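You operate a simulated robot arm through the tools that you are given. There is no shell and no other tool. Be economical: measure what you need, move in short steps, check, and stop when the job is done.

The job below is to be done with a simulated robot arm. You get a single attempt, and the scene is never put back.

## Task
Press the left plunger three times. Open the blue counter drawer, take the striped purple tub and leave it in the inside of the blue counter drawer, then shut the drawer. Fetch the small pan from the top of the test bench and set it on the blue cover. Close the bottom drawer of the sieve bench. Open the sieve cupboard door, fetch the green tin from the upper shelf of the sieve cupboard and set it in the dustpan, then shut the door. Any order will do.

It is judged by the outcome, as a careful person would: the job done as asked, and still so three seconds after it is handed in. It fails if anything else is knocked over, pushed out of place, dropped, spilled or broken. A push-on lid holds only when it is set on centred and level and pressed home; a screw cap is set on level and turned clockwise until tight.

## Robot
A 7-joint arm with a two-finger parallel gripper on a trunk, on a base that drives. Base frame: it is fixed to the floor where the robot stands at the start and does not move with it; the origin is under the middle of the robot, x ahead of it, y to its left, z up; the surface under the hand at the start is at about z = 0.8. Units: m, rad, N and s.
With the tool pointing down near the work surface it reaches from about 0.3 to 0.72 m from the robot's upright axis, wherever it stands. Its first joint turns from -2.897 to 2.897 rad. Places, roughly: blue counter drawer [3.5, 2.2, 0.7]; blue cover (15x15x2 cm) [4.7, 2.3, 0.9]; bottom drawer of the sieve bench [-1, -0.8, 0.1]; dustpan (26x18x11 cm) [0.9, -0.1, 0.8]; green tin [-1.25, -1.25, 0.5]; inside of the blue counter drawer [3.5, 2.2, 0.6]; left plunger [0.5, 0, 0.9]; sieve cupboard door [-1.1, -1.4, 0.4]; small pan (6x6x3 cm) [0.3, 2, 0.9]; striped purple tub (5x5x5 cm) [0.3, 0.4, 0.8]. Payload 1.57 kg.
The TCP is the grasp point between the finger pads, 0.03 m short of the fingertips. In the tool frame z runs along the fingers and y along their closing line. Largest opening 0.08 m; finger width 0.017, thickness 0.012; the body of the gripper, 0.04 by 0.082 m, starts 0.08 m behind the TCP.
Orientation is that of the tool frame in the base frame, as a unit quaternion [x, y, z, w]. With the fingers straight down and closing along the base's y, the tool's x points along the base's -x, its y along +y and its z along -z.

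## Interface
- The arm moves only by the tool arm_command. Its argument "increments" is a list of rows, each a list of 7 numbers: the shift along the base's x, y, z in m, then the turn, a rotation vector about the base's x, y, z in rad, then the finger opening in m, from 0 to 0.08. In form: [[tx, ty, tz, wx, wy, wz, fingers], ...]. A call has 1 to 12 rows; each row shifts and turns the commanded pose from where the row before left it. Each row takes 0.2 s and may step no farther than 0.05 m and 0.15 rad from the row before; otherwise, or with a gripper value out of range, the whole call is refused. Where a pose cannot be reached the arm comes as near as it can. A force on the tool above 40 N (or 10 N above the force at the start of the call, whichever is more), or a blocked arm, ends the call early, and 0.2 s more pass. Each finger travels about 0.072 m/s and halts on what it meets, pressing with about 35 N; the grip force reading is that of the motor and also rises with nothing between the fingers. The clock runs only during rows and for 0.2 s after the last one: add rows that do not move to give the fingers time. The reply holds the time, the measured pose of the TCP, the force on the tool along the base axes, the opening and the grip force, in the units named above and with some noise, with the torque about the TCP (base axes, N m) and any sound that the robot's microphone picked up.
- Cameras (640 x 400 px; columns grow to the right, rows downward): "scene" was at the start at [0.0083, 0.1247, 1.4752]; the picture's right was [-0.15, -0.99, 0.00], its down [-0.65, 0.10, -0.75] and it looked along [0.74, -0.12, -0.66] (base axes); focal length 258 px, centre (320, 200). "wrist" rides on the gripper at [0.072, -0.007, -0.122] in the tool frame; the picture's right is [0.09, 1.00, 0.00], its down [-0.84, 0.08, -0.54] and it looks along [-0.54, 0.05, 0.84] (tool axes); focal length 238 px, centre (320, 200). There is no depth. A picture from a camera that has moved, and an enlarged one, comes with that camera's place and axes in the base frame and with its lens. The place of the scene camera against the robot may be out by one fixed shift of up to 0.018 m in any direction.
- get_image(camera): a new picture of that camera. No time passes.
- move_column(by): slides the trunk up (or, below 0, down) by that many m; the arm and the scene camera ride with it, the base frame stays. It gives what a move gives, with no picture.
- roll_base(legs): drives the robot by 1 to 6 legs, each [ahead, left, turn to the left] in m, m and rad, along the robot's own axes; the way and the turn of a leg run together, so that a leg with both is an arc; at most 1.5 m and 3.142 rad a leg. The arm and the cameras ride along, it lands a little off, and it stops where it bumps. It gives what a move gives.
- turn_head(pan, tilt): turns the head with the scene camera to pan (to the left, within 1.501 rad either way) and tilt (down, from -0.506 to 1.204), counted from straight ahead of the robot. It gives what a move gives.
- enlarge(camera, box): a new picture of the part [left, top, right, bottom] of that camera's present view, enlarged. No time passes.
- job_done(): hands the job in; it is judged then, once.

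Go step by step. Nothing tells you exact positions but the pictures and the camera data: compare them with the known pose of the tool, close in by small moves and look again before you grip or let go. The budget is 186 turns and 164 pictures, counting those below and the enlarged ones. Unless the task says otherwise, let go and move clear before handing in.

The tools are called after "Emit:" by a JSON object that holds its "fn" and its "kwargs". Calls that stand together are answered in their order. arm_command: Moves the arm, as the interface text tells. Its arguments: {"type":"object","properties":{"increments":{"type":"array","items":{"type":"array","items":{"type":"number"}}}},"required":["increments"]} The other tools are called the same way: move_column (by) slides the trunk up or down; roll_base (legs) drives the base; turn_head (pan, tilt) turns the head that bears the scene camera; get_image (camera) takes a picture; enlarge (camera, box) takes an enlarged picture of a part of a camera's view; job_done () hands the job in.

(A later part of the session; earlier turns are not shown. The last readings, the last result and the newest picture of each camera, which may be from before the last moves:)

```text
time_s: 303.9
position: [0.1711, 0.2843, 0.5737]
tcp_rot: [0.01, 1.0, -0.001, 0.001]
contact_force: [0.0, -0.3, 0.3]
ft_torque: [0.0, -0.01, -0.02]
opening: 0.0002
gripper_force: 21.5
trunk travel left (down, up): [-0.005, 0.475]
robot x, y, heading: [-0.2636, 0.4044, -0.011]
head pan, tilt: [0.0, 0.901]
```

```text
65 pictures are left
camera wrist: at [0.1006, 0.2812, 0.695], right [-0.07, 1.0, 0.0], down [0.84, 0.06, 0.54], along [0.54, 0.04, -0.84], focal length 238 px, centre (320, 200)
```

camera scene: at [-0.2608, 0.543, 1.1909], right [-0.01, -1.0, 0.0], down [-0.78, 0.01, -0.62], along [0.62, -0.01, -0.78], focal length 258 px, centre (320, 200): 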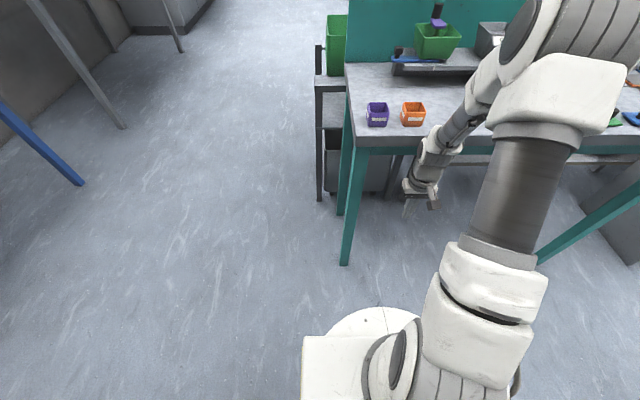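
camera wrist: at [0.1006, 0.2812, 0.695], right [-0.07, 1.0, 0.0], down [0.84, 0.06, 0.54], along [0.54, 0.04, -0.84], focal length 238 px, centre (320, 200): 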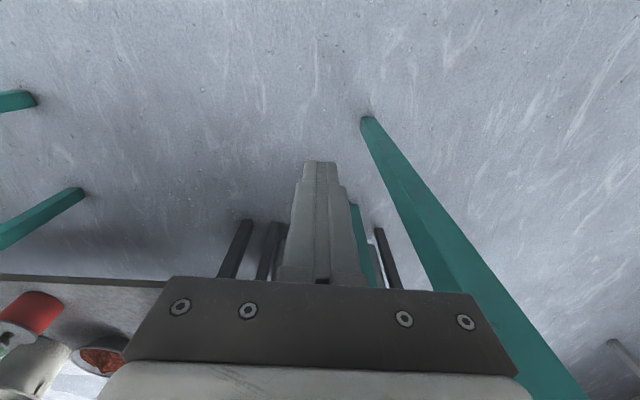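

The trunk raise was refused (limit 0.4), so the hand is low just in front of the bench — no contact occurred. I back off first, then raise, then look.

Emit:
{"fn": "roll_base", "kwargs": {"legs": [[-0.25, 0, 0]]}}

Emit:
{"fn": "move_column", "kwargs": {"by": 0.4}}

Emit:
{"fn": "arm_command", "kwargs": {"increments": [[0, 0.03, 0.03, 0, 0, 0, 0.08], [0, 0.03, 0.03, 0, 0, 0, 0.08], [0, 0.03, 0.0, 0, 0, 0, 0.08], [0, 0.03, 0.0, 0, 0, 0, 0.08]]}}

Emit:
{"fn": "roll_base", "kwargs": {"legs": [[0.3, 0.0, 0.0]]}}

Emit:
{"fn": "get_image", "kwargs": {"camera": "wrist"}}

Emit:
{"fn": "get_image", "kwargs": {"camera": "scene"}}

```text
time_s: 306.1
position: [-0.0765, 0.2883, 0.5733]
tcp_rot: [0.008, 1.0, -0.001, 0.002]
contact_force: [0.6, 0.4, -0.2]
ft_torque: [0.04, -0.02, 0.01]
opening: 0.0001
gripper_force: 21.4
trunk travel left (down, up): [-0.005, 0.475]
robot x, y, heading: [-0.5116, 0.4059, -0.007]
head pan, tilt: [0.0, 0.901]
```

```text
time_s: 309.9
position: [-0.0761, 0.2881, 0.9733]
tcp_rot: [0.009, 1.0, -0.001, 0.001]
contact_force: [0.2, -0.1, -0.2]
ft_torque: [-0.03, 0.0, -0.02]
opening: 0.0
gripper_force: 20.9
trunk travel left (down, up): [-0.405, 0.075]
robot x, y, heading: [-0.5128, 0.4111, -0.003]
head pan, tilt: [0.0, 0.901]
```

```text
time_s: 310.9
position: [-0.0758, 0.4089, 1.0342]
tcp_rot: [0.008, 1.0, -0.001, 0.0]
contact_force: [0.0, 0.3, 0.2]
ft_torque: [0.04, 0.0, 0.0]
opening: 0.08
gripper_force: 0.1
trunk travel left (down, up): [-0.405, 0.075]
robot x, y, heading: [-0.5133, 0.4109, -0.004]
head pan, tilt: [0.0, 0.901]
```

```text
time_s: 313.5
position: [0.2281, 0.4061, 1.035]
tcp_rot: [0.01, 1.0, -0.001, 0.0]
contact_force: [-0.5, -0.3, 0.7]
ft_torque: [-0.03, 0.0, 0.02]
opening: 0.08
gripper_force: 0.1
trunk travel left (down, up): [-0.405, 0.075]
robot x, y, heading: [-0.2073, 0.4045, -0.011]
head pan, tilt: [0.0, 0.901]
```

```text
64 pictures are left
camera wrist: at [0.1577, 0.4017, 1.1552], right [-0.07, 1.0, 0.0], down [0.84, 0.06, 0.54], along [0.54, 0.04, -0.84], focal length 238 px, centre (320, 200)
```

wrist: 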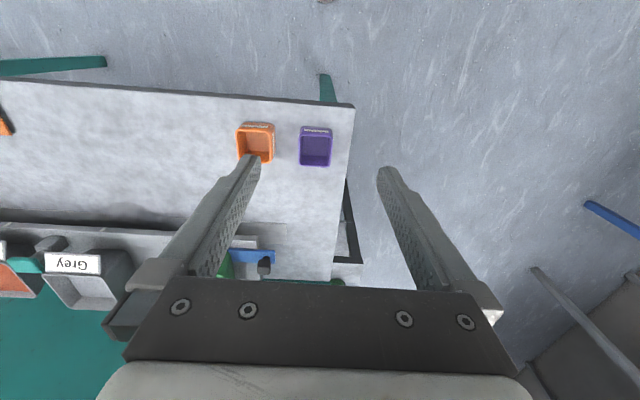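

```text
63 pictures are left
camera scene: at [-0.2044, 0.5427, 1.5909], right [-0.01, -1.0, 0.0], down [-0.78, 0.01, -0.62], along [0.62, 0.0, -0.78], focal length 258 px, centre (320, 200)
```

scene: 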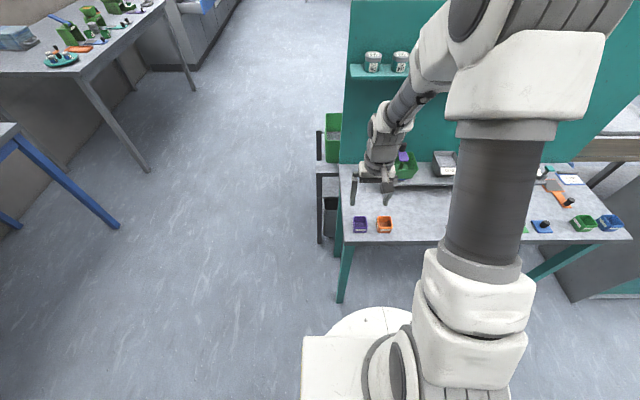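

The purple tub is at about [0.275, 0.405], with the orange one ~3 cm to its right. I descend partway with a narrower opening and look closely.

Emit:
{"fn": "arm_command", "kwargs": {"increments": [[0.02, 0, -0.03, 0, 0, 0, 0.066], [0.02, 0, -0.04, 0, 0, 0, 0.066], [0.007, 0, -0.04, 0, 0, 0, 0.066], [0, 0, 0, 0, 0, 0, 0.066]]}}

Emit:
{"fn": "get_image", "kwargs": {"camera": "wrist"}}

```text
time_s: 314.5
position: [0.2757, 0.406, 0.923]
tcp_rot: [0.01, 1.0, -0.001, 0.001]
contact_force: [0.4, -0.1, 0.1]
ft_torque: [0.0, -0.01, -0.03]
opening: 0.066
gripper_force: 0.0
trunk travel left (down, up): [-0.405, 0.075]
robot x, y, heading: [-0.2101, 0.4068, -0.012]
head pan, tilt: [0.0, 0.901]
```

```text
62 pictures are left
camera wrist: at [0.205, 0.402, 1.0445], right [-0.07, 1.0, 0.0], down [0.84, 0.06, 0.54], along [0.54, 0.04, -0.84], focal length 238 px, centre (320, 200)
```

wrist: 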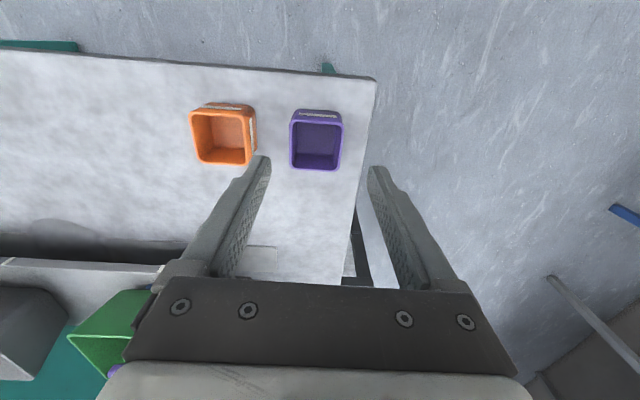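

Nearly aligned; I shift −2 mm in y and descend to grip height, checking once.

Emit:
{"fn": "arm_command", "kwargs": {"increments": [[-0.001, -0.002, -0.03, 0, 0, 0, 0.066], [0, 0, -0.018, 0, 0, 0, 0.066], [0, 0, 0, 0, 0, 0, 0.066]]}}

Emit:
{"fn": "enlarge", "kwargs": {"camera": "wrist", "box": [180, 60, 440, 220]}}

```text
time_s: 315.3
position: [0.2745, 0.404, 0.8755]
tcp_rot: [0.01, 1.0, -0.001, 0.001]
contact_force: [-0.5, 0.9, 0.1]
ft_torque: [0.06, 0.01, 0.0]
opening: 0.0657
gripper_force: 0.0
trunk travel left (down, up): [-0.405, 0.075]
robot x, y, heading: [-0.202, 0.4046, -0.008]
head pan, tilt: [0.0, 0.901]
```

```text
2.46 times, centred on (310, 140) of wrist
camera zoom: at [0.2036, 0.4002, 0.9971], right [-0.07, 1.0, 0.0], down [0.84, 0.06, 0.54], along [0.54, 0.04, -0.84], focal length 587 px, centre (345, 348)
```

zoom: 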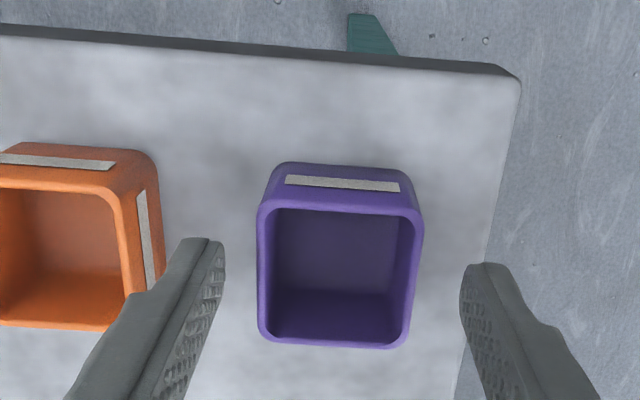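

Good clearance on both sides. I descend to z 0.838 and close on the tub.

Emit:
{"fn": "arm_command", "kwargs": {"increments": [[0.003, 0, -0.02, 0, 0, 0, 0.066], [0, 0, -0.012, 0, 0, 0, 0.066], [0, 0, -0.005, 0, 0, 0, 0.066], [0, 0, 0, 0, 0, 0, 0.05], [0, 0, 0, 0, 0, 0, 0.035], [0, 0, 0, 0, 0, 0, 0.03], [0, 0, 0, 0, 0, 0, 0.03]]}}

Emit:
{"fn": "get_image", "kwargs": {"camera": "wrist"}}

```text
time_s: 316.9
position: [0.2779, 0.4043, 0.8385]
tcp_rot: [0.009, 1.0, -0.001, 0.001]
contact_force: [-0.7, -0.7, 0.5]
ft_torque: [-0.04, 0.01, 0.0]
opening: 0.0471
gripper_force: 35.1
trunk travel left (down, up): [-0.405, 0.075]
robot x, y, heading: [-0.2061, 0.4033, -0.006]
head pan, tilt: [0.0, 0.901]
```

```text
60 pictures are left
camera wrist: at [0.207, 0.3997, 0.9602], right [-0.07, 1.0, 0.0], down [0.84, 0.06, 0.54], along [0.54, 0.04, -0.84], focal length 238 px, centre (320, 200)
```

wrist: 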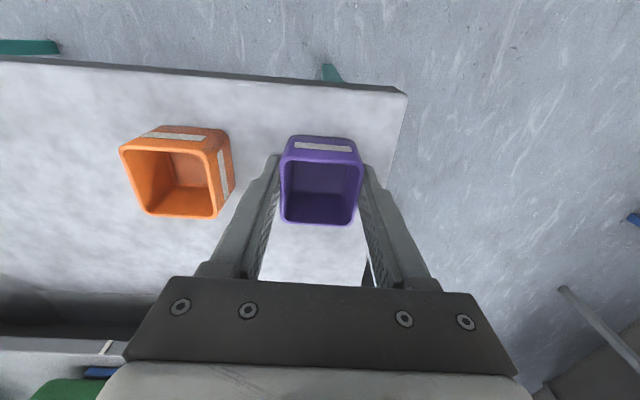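

Tub gripped (4.7 cm). I lift it, then back off and drive to the counter's open drawer.

Emit:
{"fn": "arm_command", "kwargs": {"increments": [[0, 0, 0.02, 0, 0, 0, 0.03], [0, 0, 0.04, 0, 0, 0, 0.03], [0, 0, 0.04, 0, 0, 0, 0.03], [0, 0, 0.04, 0, 0, 0, 0.03], [0, 0, 0.03, 0, 0, 0, 0.03]]}}

Emit:
{"fn": "roll_base", "kwargs": {"legs": [[-0.2, 0, 0], [0, 0.62, 0], [1.3, 0, 0], [1.3, 0, 0], [1.25, 0, 0]]}}

Emit:
{"fn": "get_image", "kwargs": {"camera": "wrist"}}

```text
time_s: 318.1
position: [0.2771, 0.4038, 1.0068]
tcp_rot: [0.01, 1.0, -0.002, -0.001]
contact_force: [0.0, -0.3, -0.4]
ft_torque: [0.0, 0.0, 0.01]
opening: 0.047
gripper_force: 34.7
trunk travel left (down, up): [-0.405, 0.075]
robot x, y, heading: [-0.2101, 0.4056, -0.008]
head pan, tilt: [0.0, 0.901]
```

```text
time_s: 349.2
position: [3.8999, 1.0038, 1.0064]
tcp_rot: [0.016, 1.0, -0.001, 0.001]
contact_force: [0.8, 0.1, -0.8]
ft_torque: [-0.02, 0.02, 0.0]
opening: 0.0468
gripper_force: 35.0
trunk travel left (down, up): [-0.405, 0.075]
robot x, y, heading: [3.4128, 1.0132, -0.02]
head pan, tilt: [0.0, 0.901]
```

```text
59 pictures are left
camera wrist: at [3.8279, 1.001, 1.1277], right [-0.06, 1.0, 0.0], down [0.84, 0.05, 0.54], along [0.54, 0.03, -0.84], focal length 238 px, centre (320, 200)
```

wrist: 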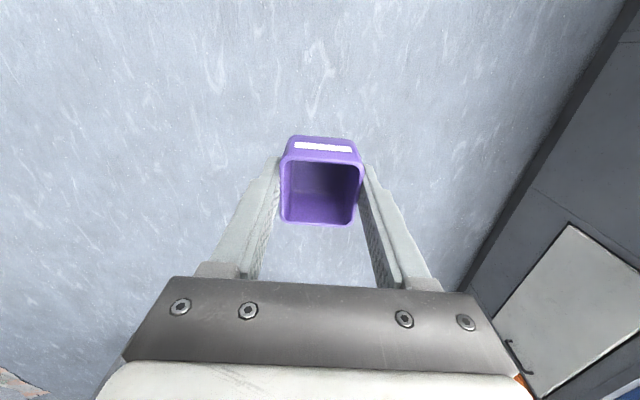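

I turn to face the counter and approach the drawer.

Emit:
{"fn": "roll_base", "kwargs": {"legs": [[0, 0, 1.59], [0.33, 0, 0]]}}

Emit:
{"fn": "turn_head", "kwargs": {"pan": 0.0, "tilt": 0.85}}

Emit:
{"fn": "get_image", "kwargs": {"camera": "scene"}}

Emit:
{"fn": "get_image", "kwargs": {"camera": "wrist"}}

```text
time_s: 357.2
position: [3.4077, 1.825, 1.0071]
tcp_rot: [-0.706, 0.708, 0.0, 0.001]
contact_force: [0.7, 0.0, -0.3]
ft_torque: [-0.05, 0.0, 0.04]
opening: 0.0469
gripper_force: 35.0
trunk travel left (down, up): [-0.405, 0.075]
robot x, y, heading: [3.4103, 1.3382, 1.584]
head pan, tilt: [0.0, 0.901]
```

```text
time_s: 357.8
position: [3.4074, 1.8241, 1.0072]
tcp_rot: [-0.706, 0.708, -0.001, 0.002]
contact_force: [-0.1, 0.6, -0.6]
ft_torque: [-0.01, -0.03, 0.05]
opening: 0.0471
gripper_force: 35.5
trunk travel left (down, up): [-0.405, 0.075]
robot x, y, heading: [3.4133, 1.3395, 1.576]
head pan, tilt: [0.0, 0.85]
```

```text
58 pictures are left
camera scene: at [3.2787, 1.3357, 1.5948], right [1.0, 0.01, 0.0], down [0.01, -0.75, -0.66], along [0.0, 0.66, -0.75], focal length 258 px, centre (320, 200)
```

scene: 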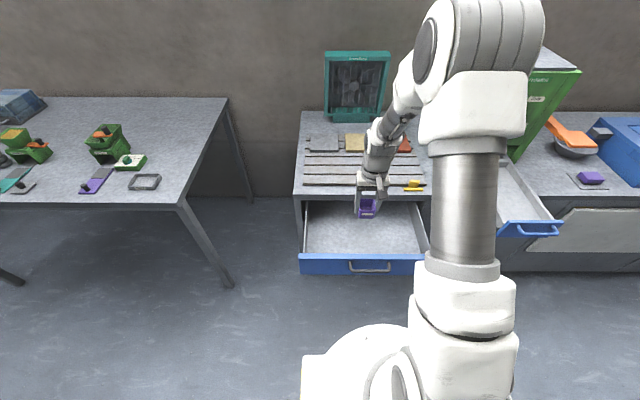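

```text
57 pictures are left
camera wrist: at [3.415, 1.7533, 1.1277], right [-1.0, -0.09, 0.0], down [-0.08, 0.84, 0.54], along [-0.05, 0.54, -0.84], focal length 238 px, centre (320, 200)
```

wrist: 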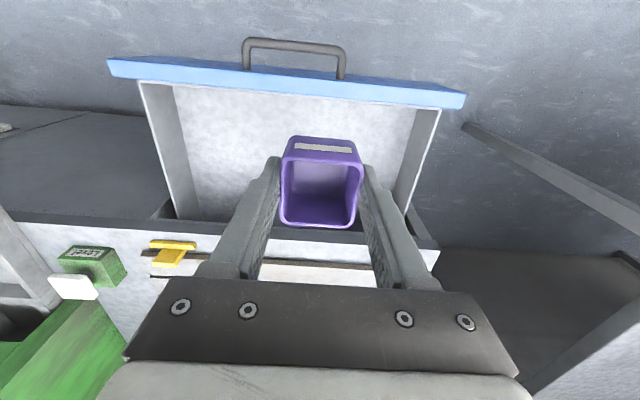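

The drawer interior spans x 3.25–3.68 and y 1.80–2.0 in the open part. I move over [3.42, 1.90] and lower the trunk.

Emit:
{"fn": "arm_command", "kwargs": {"increments": [[0.005, 0.03, 0, 0, 0, 0, 0.03], [0.005, 0.03, 0, 0, 0, 0, 0.03], [0, 0.016, 0, 0, 0, 0, 0.03], [0, 0, -0.03, 0, 0, 0, 0.03]]}}

Emit:
{"fn": "move_column", "kwargs": {"by": -0.2}}

Emit:
{"fn": "get_image", "kwargs": {"camera": "wrist"}}

Emit:
{"fn": "get_image", "kwargs": {"camera": "scene"}}

```text
time_s: 358.8
position: [3.4186, 1.9006, 0.9752]
tcp_rot: [-0.706, 0.708, 0.0, 0.001]
contact_force: [0.3, -0.3, -0.5]
ft_torque: [0.0, -0.01, 0.01]
opening: 0.0469
gripper_force: 35.5
trunk travel left (down, up): [-0.405, 0.075]
robot x, y, heading: [3.4125, 1.3412, 1.583]
head pan, tilt: [0.0, 0.85]
```

```text
time_s: 361.0
position: [3.4187, 1.9012, 0.7764]
tcp_rot: [-0.706, 0.708, 0.0, 0.001]
contact_force: [0.1, 0.6, 0.1]
ft_torque: [-0.01, -0.01, 0.01]
opening: 0.0468
gripper_force: 35.6
trunk travel left (down, up): [-0.205, 0.275]
robot x, y, heading: [3.4122, 1.3379, 1.579]
head pan, tilt: [0.0, 0.85]
```

```text
56 pictures are left
camera wrist: at [3.4256, 1.8297, 0.8973], right [-1.0, -0.09, 0.0], down [-0.08, 0.84, 0.54], along [-0.05, 0.54, -0.84], focal length 238 px, centre (320, 200)
```

wrist: 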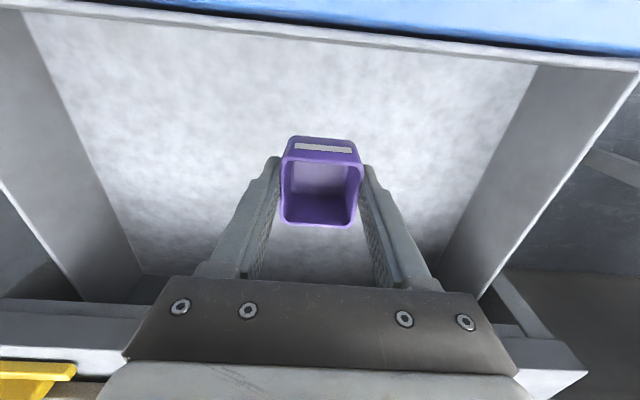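

```text
55 pictures are left
camera scene: at [3.2787, 1.3357, 1.3948], right [1.0, 0.01, 0.0], down [0.01, -0.75, -0.66], along [0.0, 0.66, -0.75], focal length 258 px, centre (320, 200)
```

scene: 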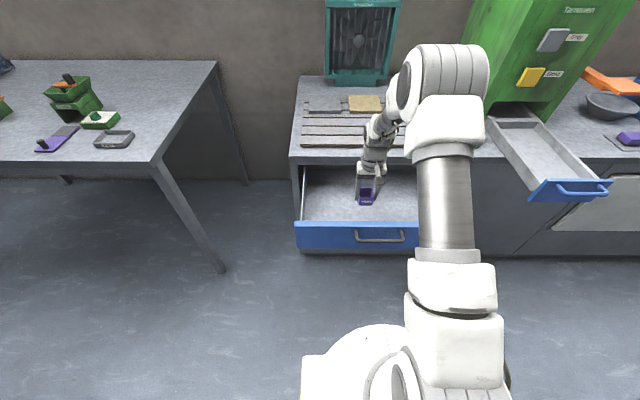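

I descend further with the arm in small steps, watching the force.

Emit:
{"fn": "arm_command", "kwargs": {"increments": [[0, 0.004, -0.02, 0, 0, 0, 0.03], [0, 0, -0.02, 0, 0, 0, 0.03], [0, 0, -0.015, 0, 0, 0, 0.03], [0, 0, -0.01, 0, 0, 0, 0.03], [0, 0, 0, 0, 0, 0, 0.03]]}}

Emit:
{"fn": "get_image", "kwargs": {"camera": "wrist"}}

Emit:
{"fn": "enlarge", "kwargs": {"camera": "scene", "box": [280, 120, 440, 260]}}

```text
time_s: 362.2
position: [3.4186, 1.9047, 0.7106]
tcp_rot: [-0.706, 0.708, 0.0, 0.001]
contact_force: [0.1, 0.7, -1.2]
ft_torque: [0.0, 0.0, 0.01]
opening: 0.0469
gripper_force: 34.8
trunk travel left (down, up): [-0.205, 0.275]
robot x, y, heading: [3.4122, 1.3405, 1.58]
head pan, tilt: [0.0, 0.85]
```

```text
54 pictures are left
camera wrist: at [3.4253, 1.834, 0.8318], right [-1.0, -0.09, 0.0], down [-0.08, 0.84, 0.54], along [-0.05, 0.54, -0.84], focal length 238 px, centre (320, 200)
```

wrist: 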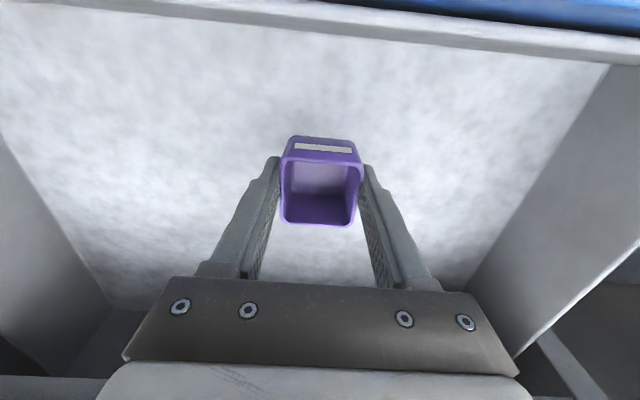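

```text
2.86 times, centred on (360, 190) of scene
camera zoom: at [3.2787, 1.3357, 1.3948], right [1.0, 0.01, 0.0], down [0.01, -0.75, -0.66], along [0.0, 0.66, -0.75], focal length 736 px, centre (206, 229)
```

zoom: 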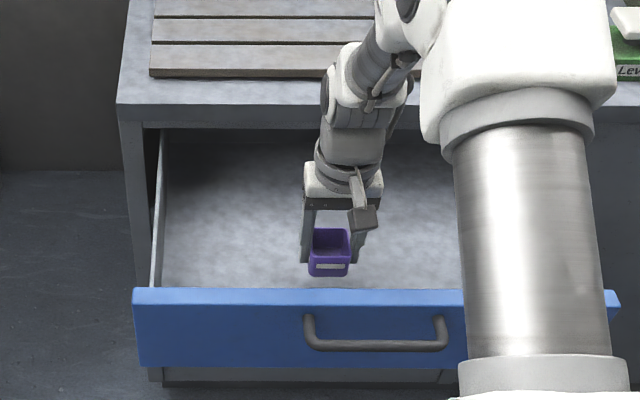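

Emit:
{"fn": "arm_command", "kwargs": {"increments": [[0, 0, -0.008, 0, 0, 0, 0.03], [0, 0, -0.006, 0, 0, 0, 0.03], [0, 0, -0.005, 0, 0, 0, 0.03], [0, 0, -0.004, 0, 0, 0, 0.03], [0, 0, -0.004, 0, 0, 0, 0.03], [0, 0, -0.003, 0, 0, 0, 0.03], [0, 0, -0.003, 0, 0, 0, 0.03]]}}

```text
time_s: 363.8
position: [3.4189, 1.9039, 0.6774]
tcp_rot: [-0.706, 0.708, 0.001, 0.001]
contact_force: [0.2, 0.0, -1.6]
ft_torque: [0.03, -0.01, 0.03]
opening: 0.0468
gripper_force: 35.1
trunk travel left (down, up): [-0.205, 0.275]
robot x, y, heading: [3.4157, 1.3422, 1.576]
head pan, tilt: [0.0, 0.85]
```

Emit:
{"fn": "enlarge", "kwargs": {"camera": "scene", "box": [280, 120, 440, 260]}}

Emit:
{"fn": "get_image", "kwargs": {"camera": "wrist"}}

```text
2.86 times, centred on (360, 190) of scene
camera zoom: at [3.2787, 1.3357, 1.3948], right [1.0, 0.01, 0.0], down [0.01, -0.75, -0.66], along [0.0, 0.66, -0.75], focal length 736 px, centre (206, 229)
```

zoom: 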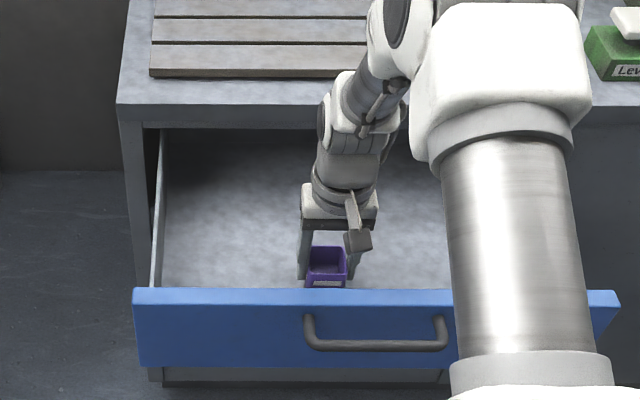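

```text
51 pictures are left
camera wrist: at [3.4255, 1.8336, 0.7987], right [-1.0, -0.09, 0.0], down [-0.08, 0.84, 0.54], along [-0.05, 0.54, -0.84], focal length 238 px, centre (320, 200)
```

wrist: 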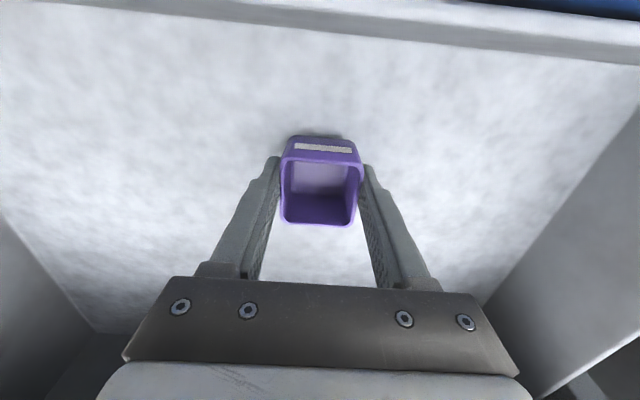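

Emit:
{"fn": "arm_command", "kwargs": {"increments": [[0, 0, -0.004, 0, 0, 0, 0.03], [0, 0, -0.003, 0, 0, 0, 0.03], [0, 0, -0.003, 0, 0, 0, 0.03], [0, 0, -0.003, 0, 0, 0, 0.03], [0, 0, -0.003, 0, 0, 0, 0.03], [0, 0, 0, 0, 0, 0, 0.03]]}}

Emit:
{"fn": "enlarge", "kwargs": {"camera": "wrist", "box": [240, 100, 400, 240]}}

```text
time_s: 365.1
position: [3.4184, 1.9094, 0.6677]
tcp_rot: [-0.706, 0.708, 0.005, 0.006]
contact_force: [0.3, 1.6, 15.1]
ft_torque: [-0.26, 0.04, -0.02]
opening: 0.047
gripper_force: 35.1
trunk travel left (down, up): [-0.205, 0.275]
robot x, y, heading: [3.4157, 1.342, 1.576]
head pan, tilt: [0.0, 0.85]
stopped in row 6: the force on the tool passed its limit at 42 N (the readings are from after the stop); the commanded pose is now the measured one
```

```text
2.86 times, centred on (320, 170) of wrist
camera zoom: at [3.4256, 1.8368, 0.7877], right [-1.0, -0.09, 0.0], down [-0.08, 0.83, 0.55], along [-0.05, 0.55, -0.83], focal length 681 px, centre (320, 286)
```

zoom: 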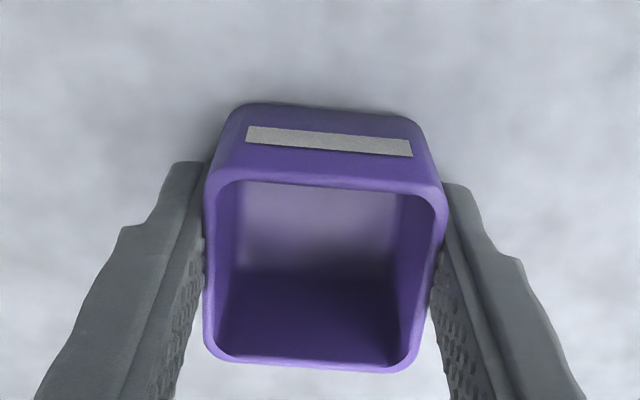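

The tub is on the drawer floor. I relax slightly, open and lift straight out.

Emit:
{"fn": "arm_command", "kwargs": {"increments": [[0, -0.002, 0.001, 0, 0, 0, 0.05], [0, 0, 0, 0, 0, 0, 0.066], [0, 0, 0, 0, 0, 0, 0.066], [0, 0, 0.02, 0, 0, 0, 0.066], [0, 0, 0.03, 0, 0, 0, 0.066], [0, 0, 0.04, 0, 0, 0, 0.066], [0, 0, 0.04, 0, 0, 0, 0.066], [0, 0, 0.04, 0, 0, 0, 0.066]]}}

Emit:
{"fn": "move_column", "kwargs": {"by": 0.15}}

Emit:
{"fn": "get_image", "kwargs": {"camera": "wrist"}}

```text
time_s: 366.9
position: [3.4201, 1.9076, 0.8372]
tcp_rot: [-0.707, 0.708, 0.001, 0.004]
contact_force: [0.3, 0.4, 0.0]
ft_torque: [-0.03, 0.0, 0.01]
opening: 0.0662
gripper_force: 0.0
trunk travel left (down, up): [-0.205, 0.275]
robot x, y, heading: [3.4155, 1.341, 1.578]
head pan, tilt: [0.0, 0.85]
```

```text
time_s: 368.6
position: [3.4184, 1.907, 0.9855]
tcp_rot: [-0.706, 0.708, 0.002, 0.002]
contact_force: [-0.8, -0.2, 0.2]
ft_torque: [-0.01, 0.0, 0.0]
opening: 0.0661
gripper_force: 0.0
trunk travel left (down, up): [-0.355, 0.125]
robot x, y, heading: [3.4119, 1.3427, 1.577]
head pan, tilt: [0.0, 0.85]
```

```text
49 pictures are left
camera wrist: at [3.426, 1.8353, 1.1066], right [-1.0, -0.09, 0.0], down [-0.08, 0.83, 0.55], along [-0.05, 0.55, -0.84], focal length 238 px, centre (320, 200)
```

wrist: 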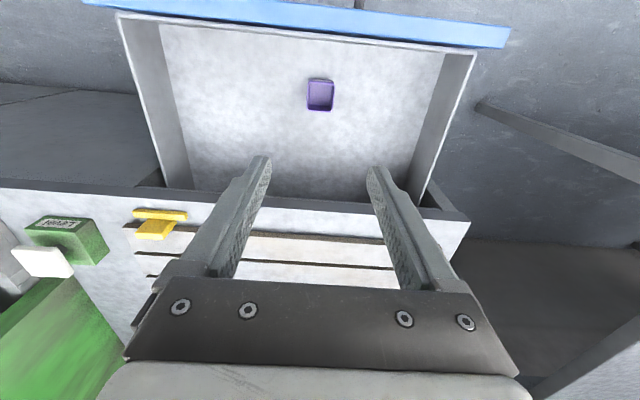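

The tub stands inside the drawer. I bring the hand in front of the drawer, closed and tilted forward, left of the handle, to push it shut.

Emit:
{"fn": "roll_base", "kwargs": {"legs": [[-0.06, 0, 0]]}}

Emit:
{"fn": "arm_command", "kwargs": {"increments": [[-0.015, -0.03, 0, 0.1, 0, 0, 0.03], [-0.015, -0.03, 0, 0.1, 0, 0, 0], [-0.015, -0.03, 0, 0.1, 0, 0, 0], [-0.015, -0.025, 0, 0.1, 0, 0, 0], [-0.013, -0.01, 0, 0.1, 0, 0, 0], [0, 0, 0, 0.1, 0, 0, 0], [0, 0, 0, 0.1, 0, 0, 0]]}}

Emit:
{"fn": "move_column", "kwargs": {"by": -0.27}}

Emit:
{"fn": "get_image", "kwargs": {"camera": "wrist"}}

Emit:
{"fn": "get_image", "kwargs": {"camera": "scene"}}

```text
time_s: 369.7
position: [3.4199, 1.8486, 0.9872]
tcp_rot: [-0.706, 0.708, 0.003, 0.004]
contact_force: [-0.3, 0.3, -0.2]
ft_torque: [-0.01, -0.02, 0.02]
opening: 0.0658
gripper_force: 0.0
trunk travel left (down, up): [-0.355, 0.125]
robot x, y, heading: [3.4107, 1.2831, 1.573]
head pan, tilt: [0.0, 0.85]
```

```text
time_s: 371.3
position: [3.3469, 1.7234, 0.9864]
tcp_rot: [-0.661, 0.665, 0.245, 0.246]
contact_force: [-0.4, -0.1, 0.0]
ft_torque: [0.0, 0.01, 0.02]
opening: 0.0
gripper_force: 21.6
trunk travel left (down, up): [-0.355, 0.125]
robot x, y, heading: [3.4156, 1.2813, 1.577]
head pan, tilt: [0.0, 0.85]
```

```text
time_s: 374.1
position: [3.3461, 1.7232, 0.7156]
tcp_rot: [-0.662, 0.665, 0.246, 0.245]
contact_force: [0.4, 0.3, -0.4]
ft_torque: [-0.01, -0.01, -0.01]
opening: 0.0
gripper_force: 21.6
trunk travel left (down, up): [-0.085, 0.395]
robot x, y, heading: [3.4149, 1.2827, 1.575]
head pan, tilt: [0.0, 0.85]
```

```text
48 pictures are left
camera wrist: at [3.3533, 1.5906, 0.7611], right [-1.0, -0.07, -0.06], down [-0.08, 0.28, 0.96], along [-0.05, 0.96, -0.29], focal length 238 px, centre (320, 200)
```

wrist: 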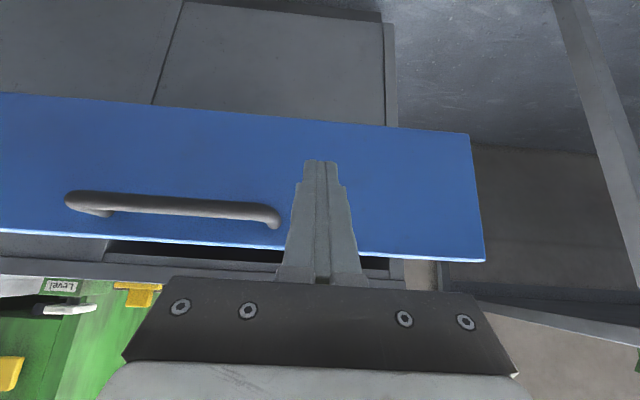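

```text
47 pictures are left
camera scene: at [3.2791, 1.2766, 1.2748], right [1.0, 0.01, 0.0], down [0.01, -0.75, -0.66], along [0.0, 0.66, -0.75], focal length 258 px, centre (320, 200)
```

scene: 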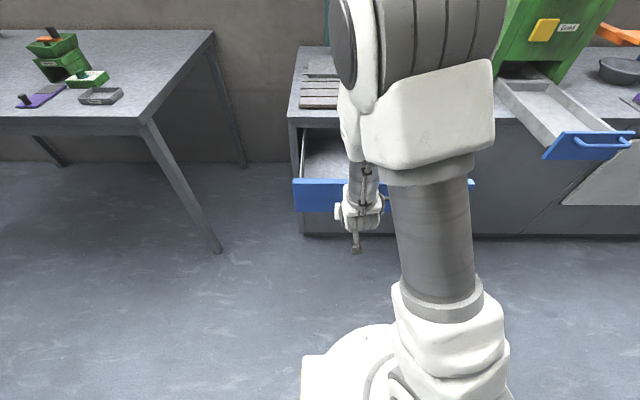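

The fingertips face the drawer front beside the handle. I push it in gently.

Emit:
{"fn": "arm_command", "kwargs": {"increments": [[-0.015, 0.02, 0, 0, 0, 0, 0], [0, 0.015, 0, 0, 0, 0, 0], [0, 0.015, 0, 0, 0, 0, 0], [0, 0.018, 0, 0, 0, 0, 0], [0, 0.02, 0, 0, 0, 0, 0], [0, 0.02, 0, 0, 0, 0, 0], [0, 0.02, 0, 0, 0, 0, 0], [0, 0.02, 0, 0, 0, 0, 0], [0, 0.02, 0, 0, 0, 0, 0], [0, 0.02, 0, 0, 0, 0, 0], [0, 0.02, 0, 0, 0, 0, 0], [0, 0.02, 0, 0, 0, 0, 0]]}}

Emit:
{"fn": "get_image", "kwargs": {"camera": "wrist"}}

Emit:
{"fn": "get_image", "kwargs": {"camera": "scene"}}

```text
time_s: 376.7
position: [3.3316, 1.9513, 0.7171]
tcp_rot: [-0.662, 0.664, 0.246, 0.246]
contact_force: [0.8, 0.3, 0.5]
ft_torque: [0.0, -0.01, -0.01]
opening: 0.0
gripper_force: 21.2
trunk travel left (down, up): [-0.085, 0.395]
robot x, y, heading: [3.4145, 1.2824, 1.574]
head pan, tilt: [0.0, 0.85]
```

```text
46 pictures are left
camera wrist: at [3.3385, 1.8187, 0.7614], right [-1.0, -0.07, -0.06], down [-0.08, 0.28, 0.96], along [-0.05, 0.96, -0.29], focal length 238 px, centre (320, 200)
```

wrist: 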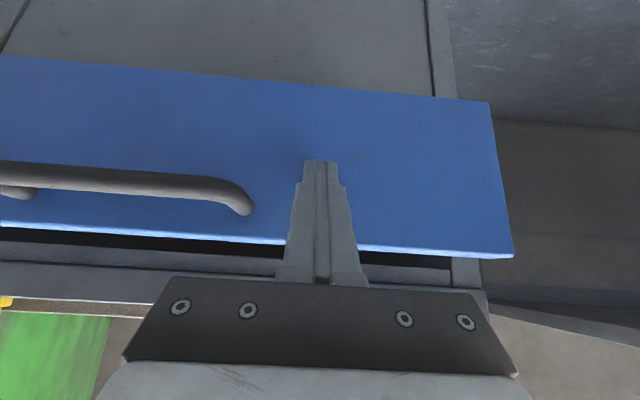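

```text
45 pictures are left
camera scene: at [3.2791, 1.2765, 1.2748], right [1.0, 0.01, 0.0], down [0.01, -0.75, -0.66], along [0.0, 0.66, -0.75], focal length 258 px, centre (320, 200)
```

scene: 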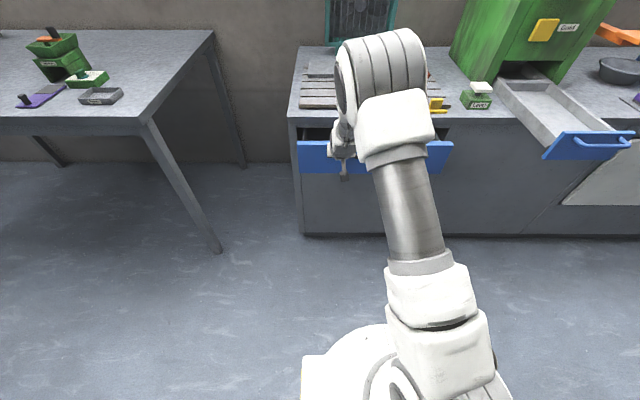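

About 7 cm remain. I keep pushing.

Emit:
{"fn": "arm_command", "kwargs": {"increments": [[0, 0.015, 0, 0, 0, 0, 0], [0, 0.015, 0, 0, 0, 0, 0], [0, 0.015, 0, 0, 0, 0, 0], [0, 0.01, 0, 0, 0, 0, 0], [0, 0.008, 0, 0, 0, 0, 0], [0, 0.006, 0, 0, 0, 0, 0], [0, 0.005, 0, 0, 0, 0, 0], [0, 0.005, 0, 0, 0, 0, 0]]}}

Emit:
{"fn": "get_image", "kwargs": {"camera": "wrist"}}

```text
time_s: 378.3
position: [3.3321, 2.0193, 0.7115]
tcp_rot: [-0.664, 0.666, 0.24, 0.242]
contact_force: [0.7, -12.0, 4.0]
ft_torque: [-0.11, -0.01, 0.07]
opening: 0.0
gripper_force: 21.4
trunk travel left (down, up): [-0.085, 0.395]
robot x, y, heading: [3.4148, 1.2815, 1.577]
head pan, tilt: [0.0, 0.85]
stopped in row 7: the force on the tool passed its limit at 50 N (the readings are from after the stop); the commanded pose is now the measured one
```

```text
44 pictures are left
camera wrist: at [3.3391, 1.8871, 0.7597], right [-1.0, -0.07, -0.06], down [-0.08, 0.3, 0.95], along [-0.05, 0.95, -0.3], focal length 238 px, centre (320, 200)
```

wrist: 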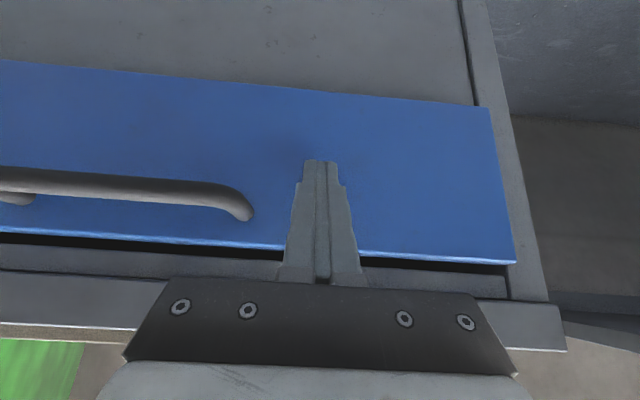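

The push met a stop. I retreat and check that the drawer is flush.

Emit:
{"fn": "arm_command", "kwargs": {"increments": [[0, -0.03, 0, 0, 0, 0, 0], [0, -0.04, 0, 0, 0, 0, 0], [0, -0.04, 0, 0, 0, 0, 0], [0, -0.04, 0, 0, 0, 0, 0], [0, -0.04, 0, 0, 0, 0, 0], [0, -0.04, 0, 0, 0, 0, 0]]}}

Emit:
{"fn": "get_image", "kwargs": {"camera": "wrist"}}

Emit:
{"fn": "enlarge", "kwargs": {"camera": "scene", "box": [270, 90, 480, 250]}}

```text
time_s: 379.7
position: [3.3314, 1.789, 0.7119]
tcp_rot: [-0.663, 0.666, 0.241, 0.241]
contact_force: [-0.9, -0.5, 0.3]
ft_torque: [-0.02, 0.02, 0.01]
opening: 0.0
gripper_force: 21.4
trunk travel left (down, up): [-0.085, 0.395]
robot x, y, heading: [3.4145, 1.2816, 1.579]
head pan, tilt: [0.0, 0.85]
```

```text
43 pictures are left
camera wrist: at [3.3378, 1.6572, 0.7584], right [-1.0, -0.07, -0.06], down [-0.08, 0.29, 0.95], along [-0.05, 0.95, -0.3], focal length 238 px, centre (320, 200)
```

wrist: 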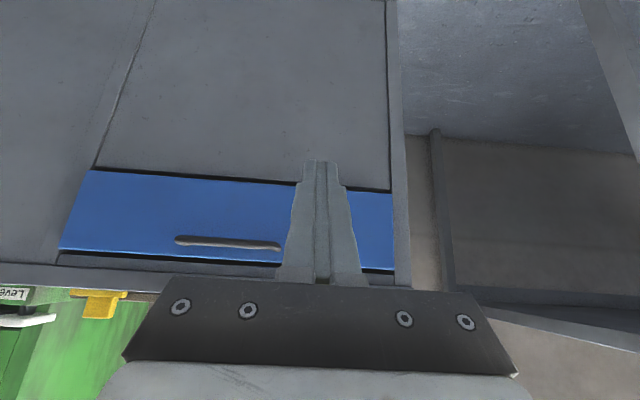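

```text
2.50 times, centred on (375, 170) of scene
camera zoom: at [3.2791, 1.2762, 1.2748], right [1.0, 0.01, 0.0], down [0.01, -0.75, -0.66], along [0.0, 0.66, -0.75], focal length 644 px, centre (182, 275)
```

zoom: 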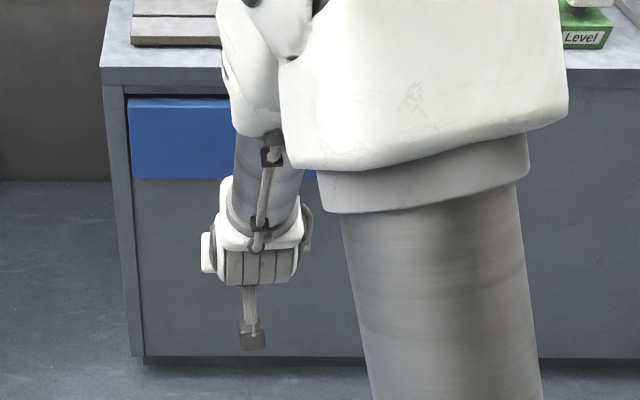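

The blue drawer is flush. I restore the hand to fingers-down, raise, and strafe along the aisle to the test bench.

Emit:
{"fn": "roll_base", "kwargs": {"legs": [[-0.22, 0, 0]]}}

Emit:
{"fn": "move_column", "kwargs": {"by": 0.32}}

Emit:
{"fn": "arm_command", "kwargs": {"increments": [[0.015, 0, 0, -0.1, 0, 0, 0.08], [0.015, 0, 0, -0.1, 0, 0, 0.08], [0.015, 0, 0, -0.1, 0, 0, 0.08], [0.015, 0, 0, -0.1, 0, 0, 0.08], [0.015, 0, 0, -0.1, 0, 0, 0.08], [0.01, 0, 0, -0.1, 0, 0, 0.08], [0, 0, 0, -0.095, 0, 0, 0.08]]}}

Emit:
{"fn": "roll_base", "kwargs": {"legs": [[0, 1.5, 0], [0, 1.5, 0]]}}

Emit:
{"fn": "get_image", "kwargs": {"camera": "scene"}}

```text
time_s: 381.7
position: [3.3337, 1.5715, 0.712]
tcp_rot: [-0.664, 0.665, 0.242, 0.242]
contact_force: [-0.5, -1.0, -0.1]
ft_torque: [-0.02, -0.01, 0.02]
opening: 0.0
gripper_force: 21.1
trunk travel left (down, up): [-0.085, 0.395]
robot x, y, heading: [3.4162, 1.0657, 1.579]
head pan, tilt: [0.0, 0.85]
```

```text
time_s: 384.9
position: [3.3318, 1.572, 1.0299]
tcp_rot: [-0.663, 0.666, 0.241, 0.241]
contact_force: [-0.1, -0.3, 0.5]
ft_torque: [0.01, 0.04, 0.01]
opening: 0.0002
gripper_force: 21.8
trunk travel left (down, up): [-0.405, 0.075]
robot x, y, heading: [3.4146, 1.0625, 1.577]
head pan, tilt: [0.0, 0.85]
```

```text
time_s: 386.5
position: [3.4172, 1.5713, 1.0331]
tcp_rot: [-0.706, 0.708, -0.001, 0.001]
contact_force: [0.5, -0.7, -0.5]
ft_torque: [0.04, -0.01, -0.01]
opening: 0.08
gripper_force: 0.1
trunk travel left (down, up): [-0.405, 0.075]
robot x, y, heading: [3.4134, 1.0603, 1.577]
head pan, tilt: [0.0, 0.85]
```

```text
time_s: 409.2
position: [0.3382, 1.5091, 1.0328]
tcp_rot: [0.717, -0.697, 0.001, -0.002]
contact_force: [0.6, -0.1, -0.6]
ft_torque: [-0.02, 0.04, 0.04]
opening: 0.0802
gripper_force: 0.0
trunk travel left (down, up): [-0.405, 0.075]
robot x, y, heading: [0.3482, 1.001, 1.609]
head pan, tilt: [0.0, 0.85]
```

```text
41 pictures are left
camera scene: at [0.216, 0.992, 1.5948], right [1.0, 0.04, 0.0], down [0.03, -0.75, -0.66], along [-0.02, 0.66, -0.75], focal length 258 px, centre (320, 200)
```

scene: 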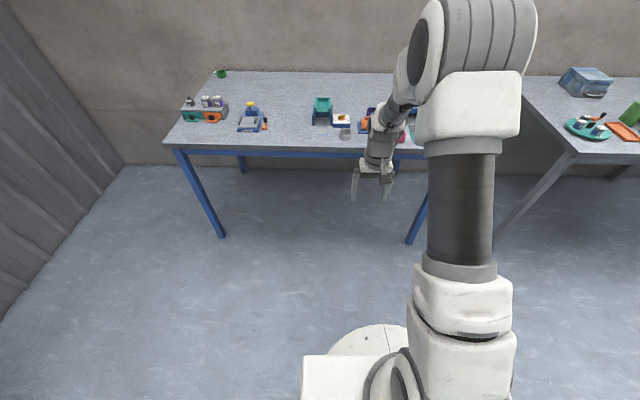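

The pan (grey ring) is at about [0.30, 2.03] near the bench's front edge. I drive closer and look with the wrist camera.

Emit:
{"fn": "roll_base", "kwargs": {"legs": [[0.45, 0.03, -0.03]]}}

Emit:
{"fn": "get_image", "kwargs": {"camera": "wrist"}}

```text
time_s: 412.8
position: [0.3203, 1.9716, 1.0307]
tcp_rot: [-0.703, 0.712, 0.0, 0.002]
contact_force: [0.0, 0.3, 0.4]
ft_torque: [-0.01, -0.03, 0.04]
opening: 0.08
gripper_force: 0.0
trunk travel left (down, up): [-0.405, 0.075]
robot x, y, heading: [0.3125, 1.4618, 1.571]
head pan, tilt: [0.0, 0.85]
```

```text
40 pictures are left
camera wrist: at [0.3256, 1.8999, 1.1524], right [-1.0, -0.08, 0.0], down [-0.07, 0.84, 0.54], along [-0.04, 0.54, -0.84], focal length 238 px, centre (320, 200)
```

wrist: 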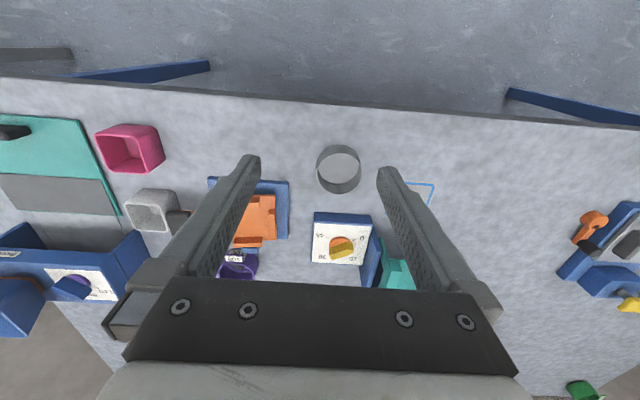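

The pan centre is at about [0.288, 2.05]. I move above it and check.

Emit:
{"fn": "arm_command", "kwargs": {"increments": [[-0.016, 0.04, -0.015, 0, 0, 0, 0.08], [-0.016, 0.038, -0.02, 0, 0, 0, 0.08], [0, 0, -0.045, 0, 0, 0, 0.08], [0, 0, -0.045, 0, 0, 0, 0.08], [0, 0, 0, 0, 0, 0, 0.08]]}}

Emit:
{"fn": "get_image", "kwargs": {"camera": "wrist"}}

```text
time_s: 414.0
position: [0.2888, 2.0471, 0.9084]
tcp_rot: [-0.703, 0.712, -0.001, 0.002]
contact_force: [0.3, -0.1, 0.8]
ft_torque: [-0.03, -0.02, -0.04]
opening: 0.0799
gripper_force: 0.1
trunk travel left (down, up): [-0.405, 0.075]
robot x, y, heading: [0.3103, 1.4633, 1.571]
head pan, tilt: [0.0, 0.85]
```

```text
39 pictures are left
camera wrist: at [0.2946, 1.976, 1.0292], right [-1.0, -0.08, 0.0], down [-0.07, 0.84, 0.54], along [-0.04, 0.54, -0.84], focal length 238 px, centre (320, 200)
```

wrist: 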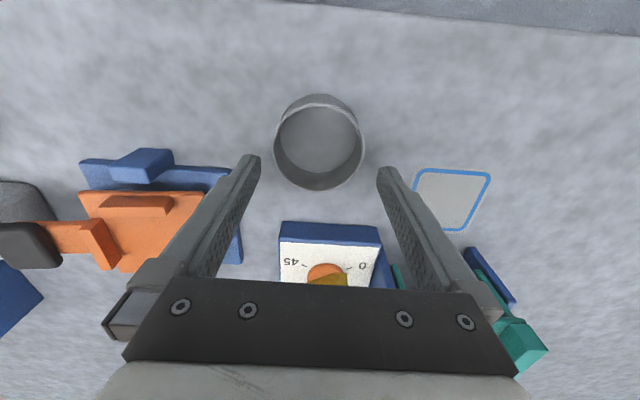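

The bench top is higher than I assumed; by size, the rim is at z ≈ 0.875, so the pan centre is about [0.291, 2.032]. I correct and take a closer look.

Emit:
{"fn": "arm_command", "kwargs": {"increments": [[0.002, -0.015, 0.01, 0, 0, 0, 0.08], [0, 0, -0.008, 0, 0, 0, 0.08], [0, 0, 0, 0, 0, 0, 0.08]]}}

Emit:
{"fn": "enlarge", "kwargs": {"camera": "wrist", "box": [220, 80, 420, 220]}}

```text
time_s: 414.8
position: [0.2896, 2.0314, 0.9095]
tcp_rot: [-0.703, 0.711, -0.002, 0.002]
contact_force: [-0.2, -0.1, -0.5]
ft_torque: [0.03, -0.03, -0.03]
opening: 0.08
gripper_force: 0.1
trunk travel left (down, up): [-0.405, 0.075]
robot x, y, heading: [0.3098, 1.4602, 1.571]
head pan, tilt: [0.0, 0.85]
```

```text
2.86 times, centred on (320, 150) of wrist
camera zoom: at [0.2958, 1.9617, 1.0307], right [-1.0, -0.08, 0.0], down [-0.07, 0.84, 0.54], along [-0.04, 0.54, -0.84], focal length 681 px, centre (320, 343)
```

zoom: 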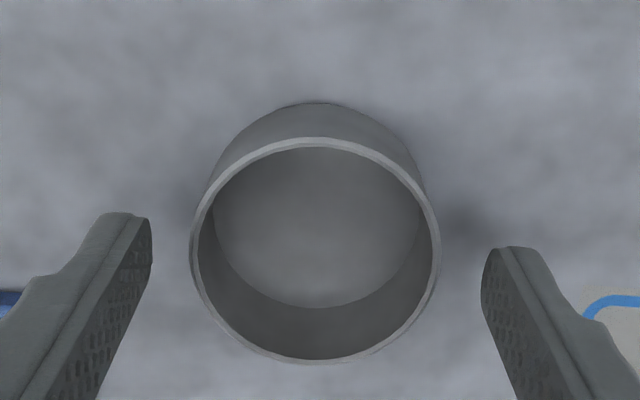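

Well aligned. I descend slowly around the pan and close.

Emit:
{"fn": "arm_command", "kwargs": {"increments": [[0, 0, -0.01, 0, 0, 0, 0.08], [0, 0, -0.008, 0, 0, 0, 0.08], [0, 0, -0.005, 0, 0, 0, 0.08], [0, 0, 0, 0, 0, 0, 0.08]]}}

Emit:
{"fn": "enlarge", "kwargs": {"camera": "wrist", "box": [220, 80, 420, 220]}}

```text
time_s: 416.0
position: [0.2882, 2.0332, 0.8901]
tcp_rot: [-0.703, 0.711, 0.001, 0.003]
contact_force: [1.2, -10.4, 20.2]
ft_torque: [-0.46, 0.8, 0.46]
opening: 0.0793
gripper_force: 0.1
trunk travel left (down, up): [-0.405, 0.075]
robot x, y, heading: [0.3121, 1.4613, 1.566]
head pan, tilt: [0.0, 0.85]
stopped in row 4: the force on the tool passed its limit at 41 N (the readings are from after the stop); the commanded pose is now the measured one
```

```text
2.86 times, centred on (320, 150) of wrist
camera zoom: at [0.2947, 1.9617, 1.011], right [-1.0, -0.08, 0.0], down [-0.07, 0.83, 0.55], along [-0.04, 0.54, -0.84], focal length 681 px, centre (320, 343)
```

zoom: 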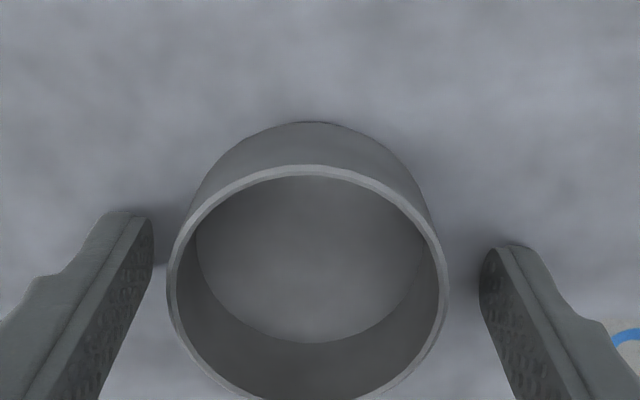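

The fingertips touched the bench (top ≈ 0.86). I lift 3 mm, centre on the pan (−6 mm y), and close.

Emit:
{"fn": "arm_command", "kwargs": {"increments": [[0.001, 0, 0.004, 0, 0, 0, 0.08], [0.002, -0.006, 0, 0, 0, 0, 0.08], [0, 0, 0, 0, 0, 0, 0.07], [0, 0, 0, 0, 0, 0, 0.055], [0, 0, 0, 0, 0, 0, 0.04], [0, 0, 0, 0, 0, 0, 0.04]]}}

Emit:
{"fn": "enlarge", "kwargs": {"camera": "wrist", "box": [220, 80, 420, 220]}}

```text
time_s: 417.4
position: [0.2903, 2.03, 0.8913]
tcp_rot: [-0.703, 0.711, 0.001, 0.002]
contact_force: [0.2, -0.4, -0.2]
ft_torque: [-0.02, 0.0, -0.01]
opening: 0.0567
gripper_force: 35.1
trunk travel left (down, up): [-0.405, 0.075]
robot x, y, heading: [0.3095, 1.4612, 1.566]
head pan, tilt: [0.0, 0.85]
```

```text
2.86 times, centred on (320, 150) of wrist
camera zoom: at [0.2972, 1.9579, 1.0122], right [-1.0, -0.08, 0.0], down [-0.07, 0.84, 0.55], along [-0.04, 0.54, -0.84], focal length 681 px, centre (320, 343)
```

zoom: 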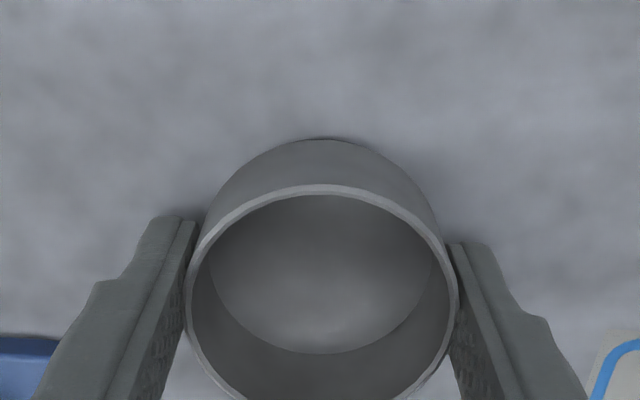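

Gripped at 5.7 cm. I lift and check.

Emit:
{"fn": "arm_command", "kwargs": {"increments": [[0, 0, 0.015, 0, 0, 0, 0.04], [0, 0, 0.03, 0, 0, 0, 0.04], [0, 0, 0.04, 0, 0, 0, 0.04], [0, 0, 0.04, 0, 0, 0, 0.04], [0, 0, 0.03, 0, 0, 0, 0.04]]}}

Emit:
{"fn": "get_image", "kwargs": {"camera": "wrist"}}

```text
time_s: 418.6
position: [0.2916, 2.0291, 1.0473]
tcp_rot: [-0.703, 0.711, 0.0, 0.002]
contact_force: [-0.9, 0.9, -0.2]
ft_torque: [0.0, 0.01, 0.0]
opening: 0.0566
gripper_force: 35.2
trunk travel left (down, up): [-0.405, 0.075]
robot x, y, heading: [0.3127, 1.4629, 1.571]
head pan, tilt: [0.0, 0.85]
```

```text
35 pictures are left
camera wrist: at [0.2979, 1.9572, 1.1687], right [-1.0, -0.08, 0.0], down [-0.07, 0.84, 0.55], along [-0.04, 0.54, -0.84], focal length 238 px, centre (320, 200)
```

wrist: 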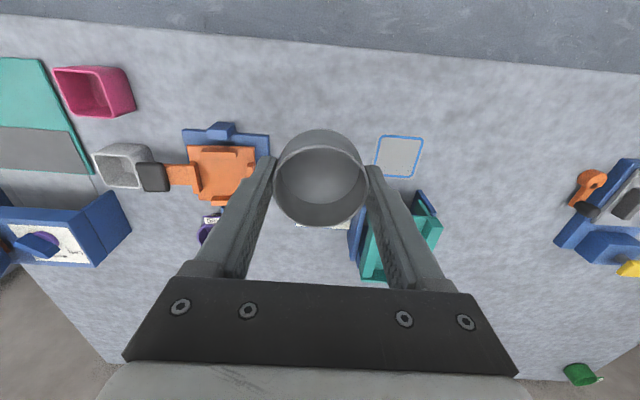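

The pan is held level. I back off and strafe right along the aisle toward the blue cover.

Emit:
{"fn": "roll_base", "kwargs": {"legs": [[-0.46, 0, 0], [0, -1.45, 0], [0, -1.45, 0], [0, -1.35, 0]]}}

Emit:
{"fn": "turn_head", "kwargs": {"pan": 0.0, "tilt": 0.65}}

Emit:
{"fn": "get_image", "kwargs": {"camera": "scene"}}

```text
time_s: 453.6
position: [4.5923, 1.5591, 1.0472]
tcp_rot: [-0.703, 0.711, 0.002, 0.002]
contact_force: [0.1, 0.8, -0.6]
ft_torque: [0.03, -0.03, -0.01]
opening: 0.0565
gripper_force: 35.2
trunk travel left (down, up): [-0.405, 0.075]
robot x, y, heading: [4.6106, 0.9923, 1.57]
head pan, tilt: [0.0, 0.85]
```

```text
time_s: 454.3
position: [4.5924, 1.5597, 1.0476]
tcp_rot: [-0.703, 0.711, 0.001, 0.002]
contact_force: [-0.2, 0.1, -0.4]
ft_torque: [0.03, 0.01, -0.03]
opening: 0.0566
gripper_force: 35.1
trunk travel left (down, up): [-0.405, 0.075]
robot x, y, heading: [4.612, 0.9935, 1.57]
head pan, tilt: [0.0, 0.649]
```

```text
34 pictures are left
camera scene: at [4.48, 0.9968, 1.6113], right [1.0, 0.0, 0.0], down [0.0, -0.61, -0.8], along [0.0, 0.8, -0.61], focal length 258 px, centre (320, 200)
```

scene: 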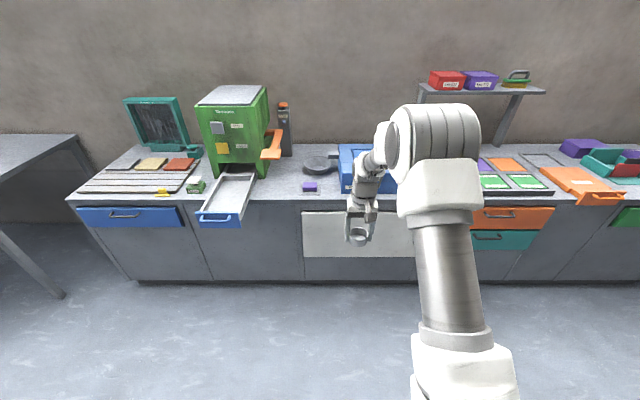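

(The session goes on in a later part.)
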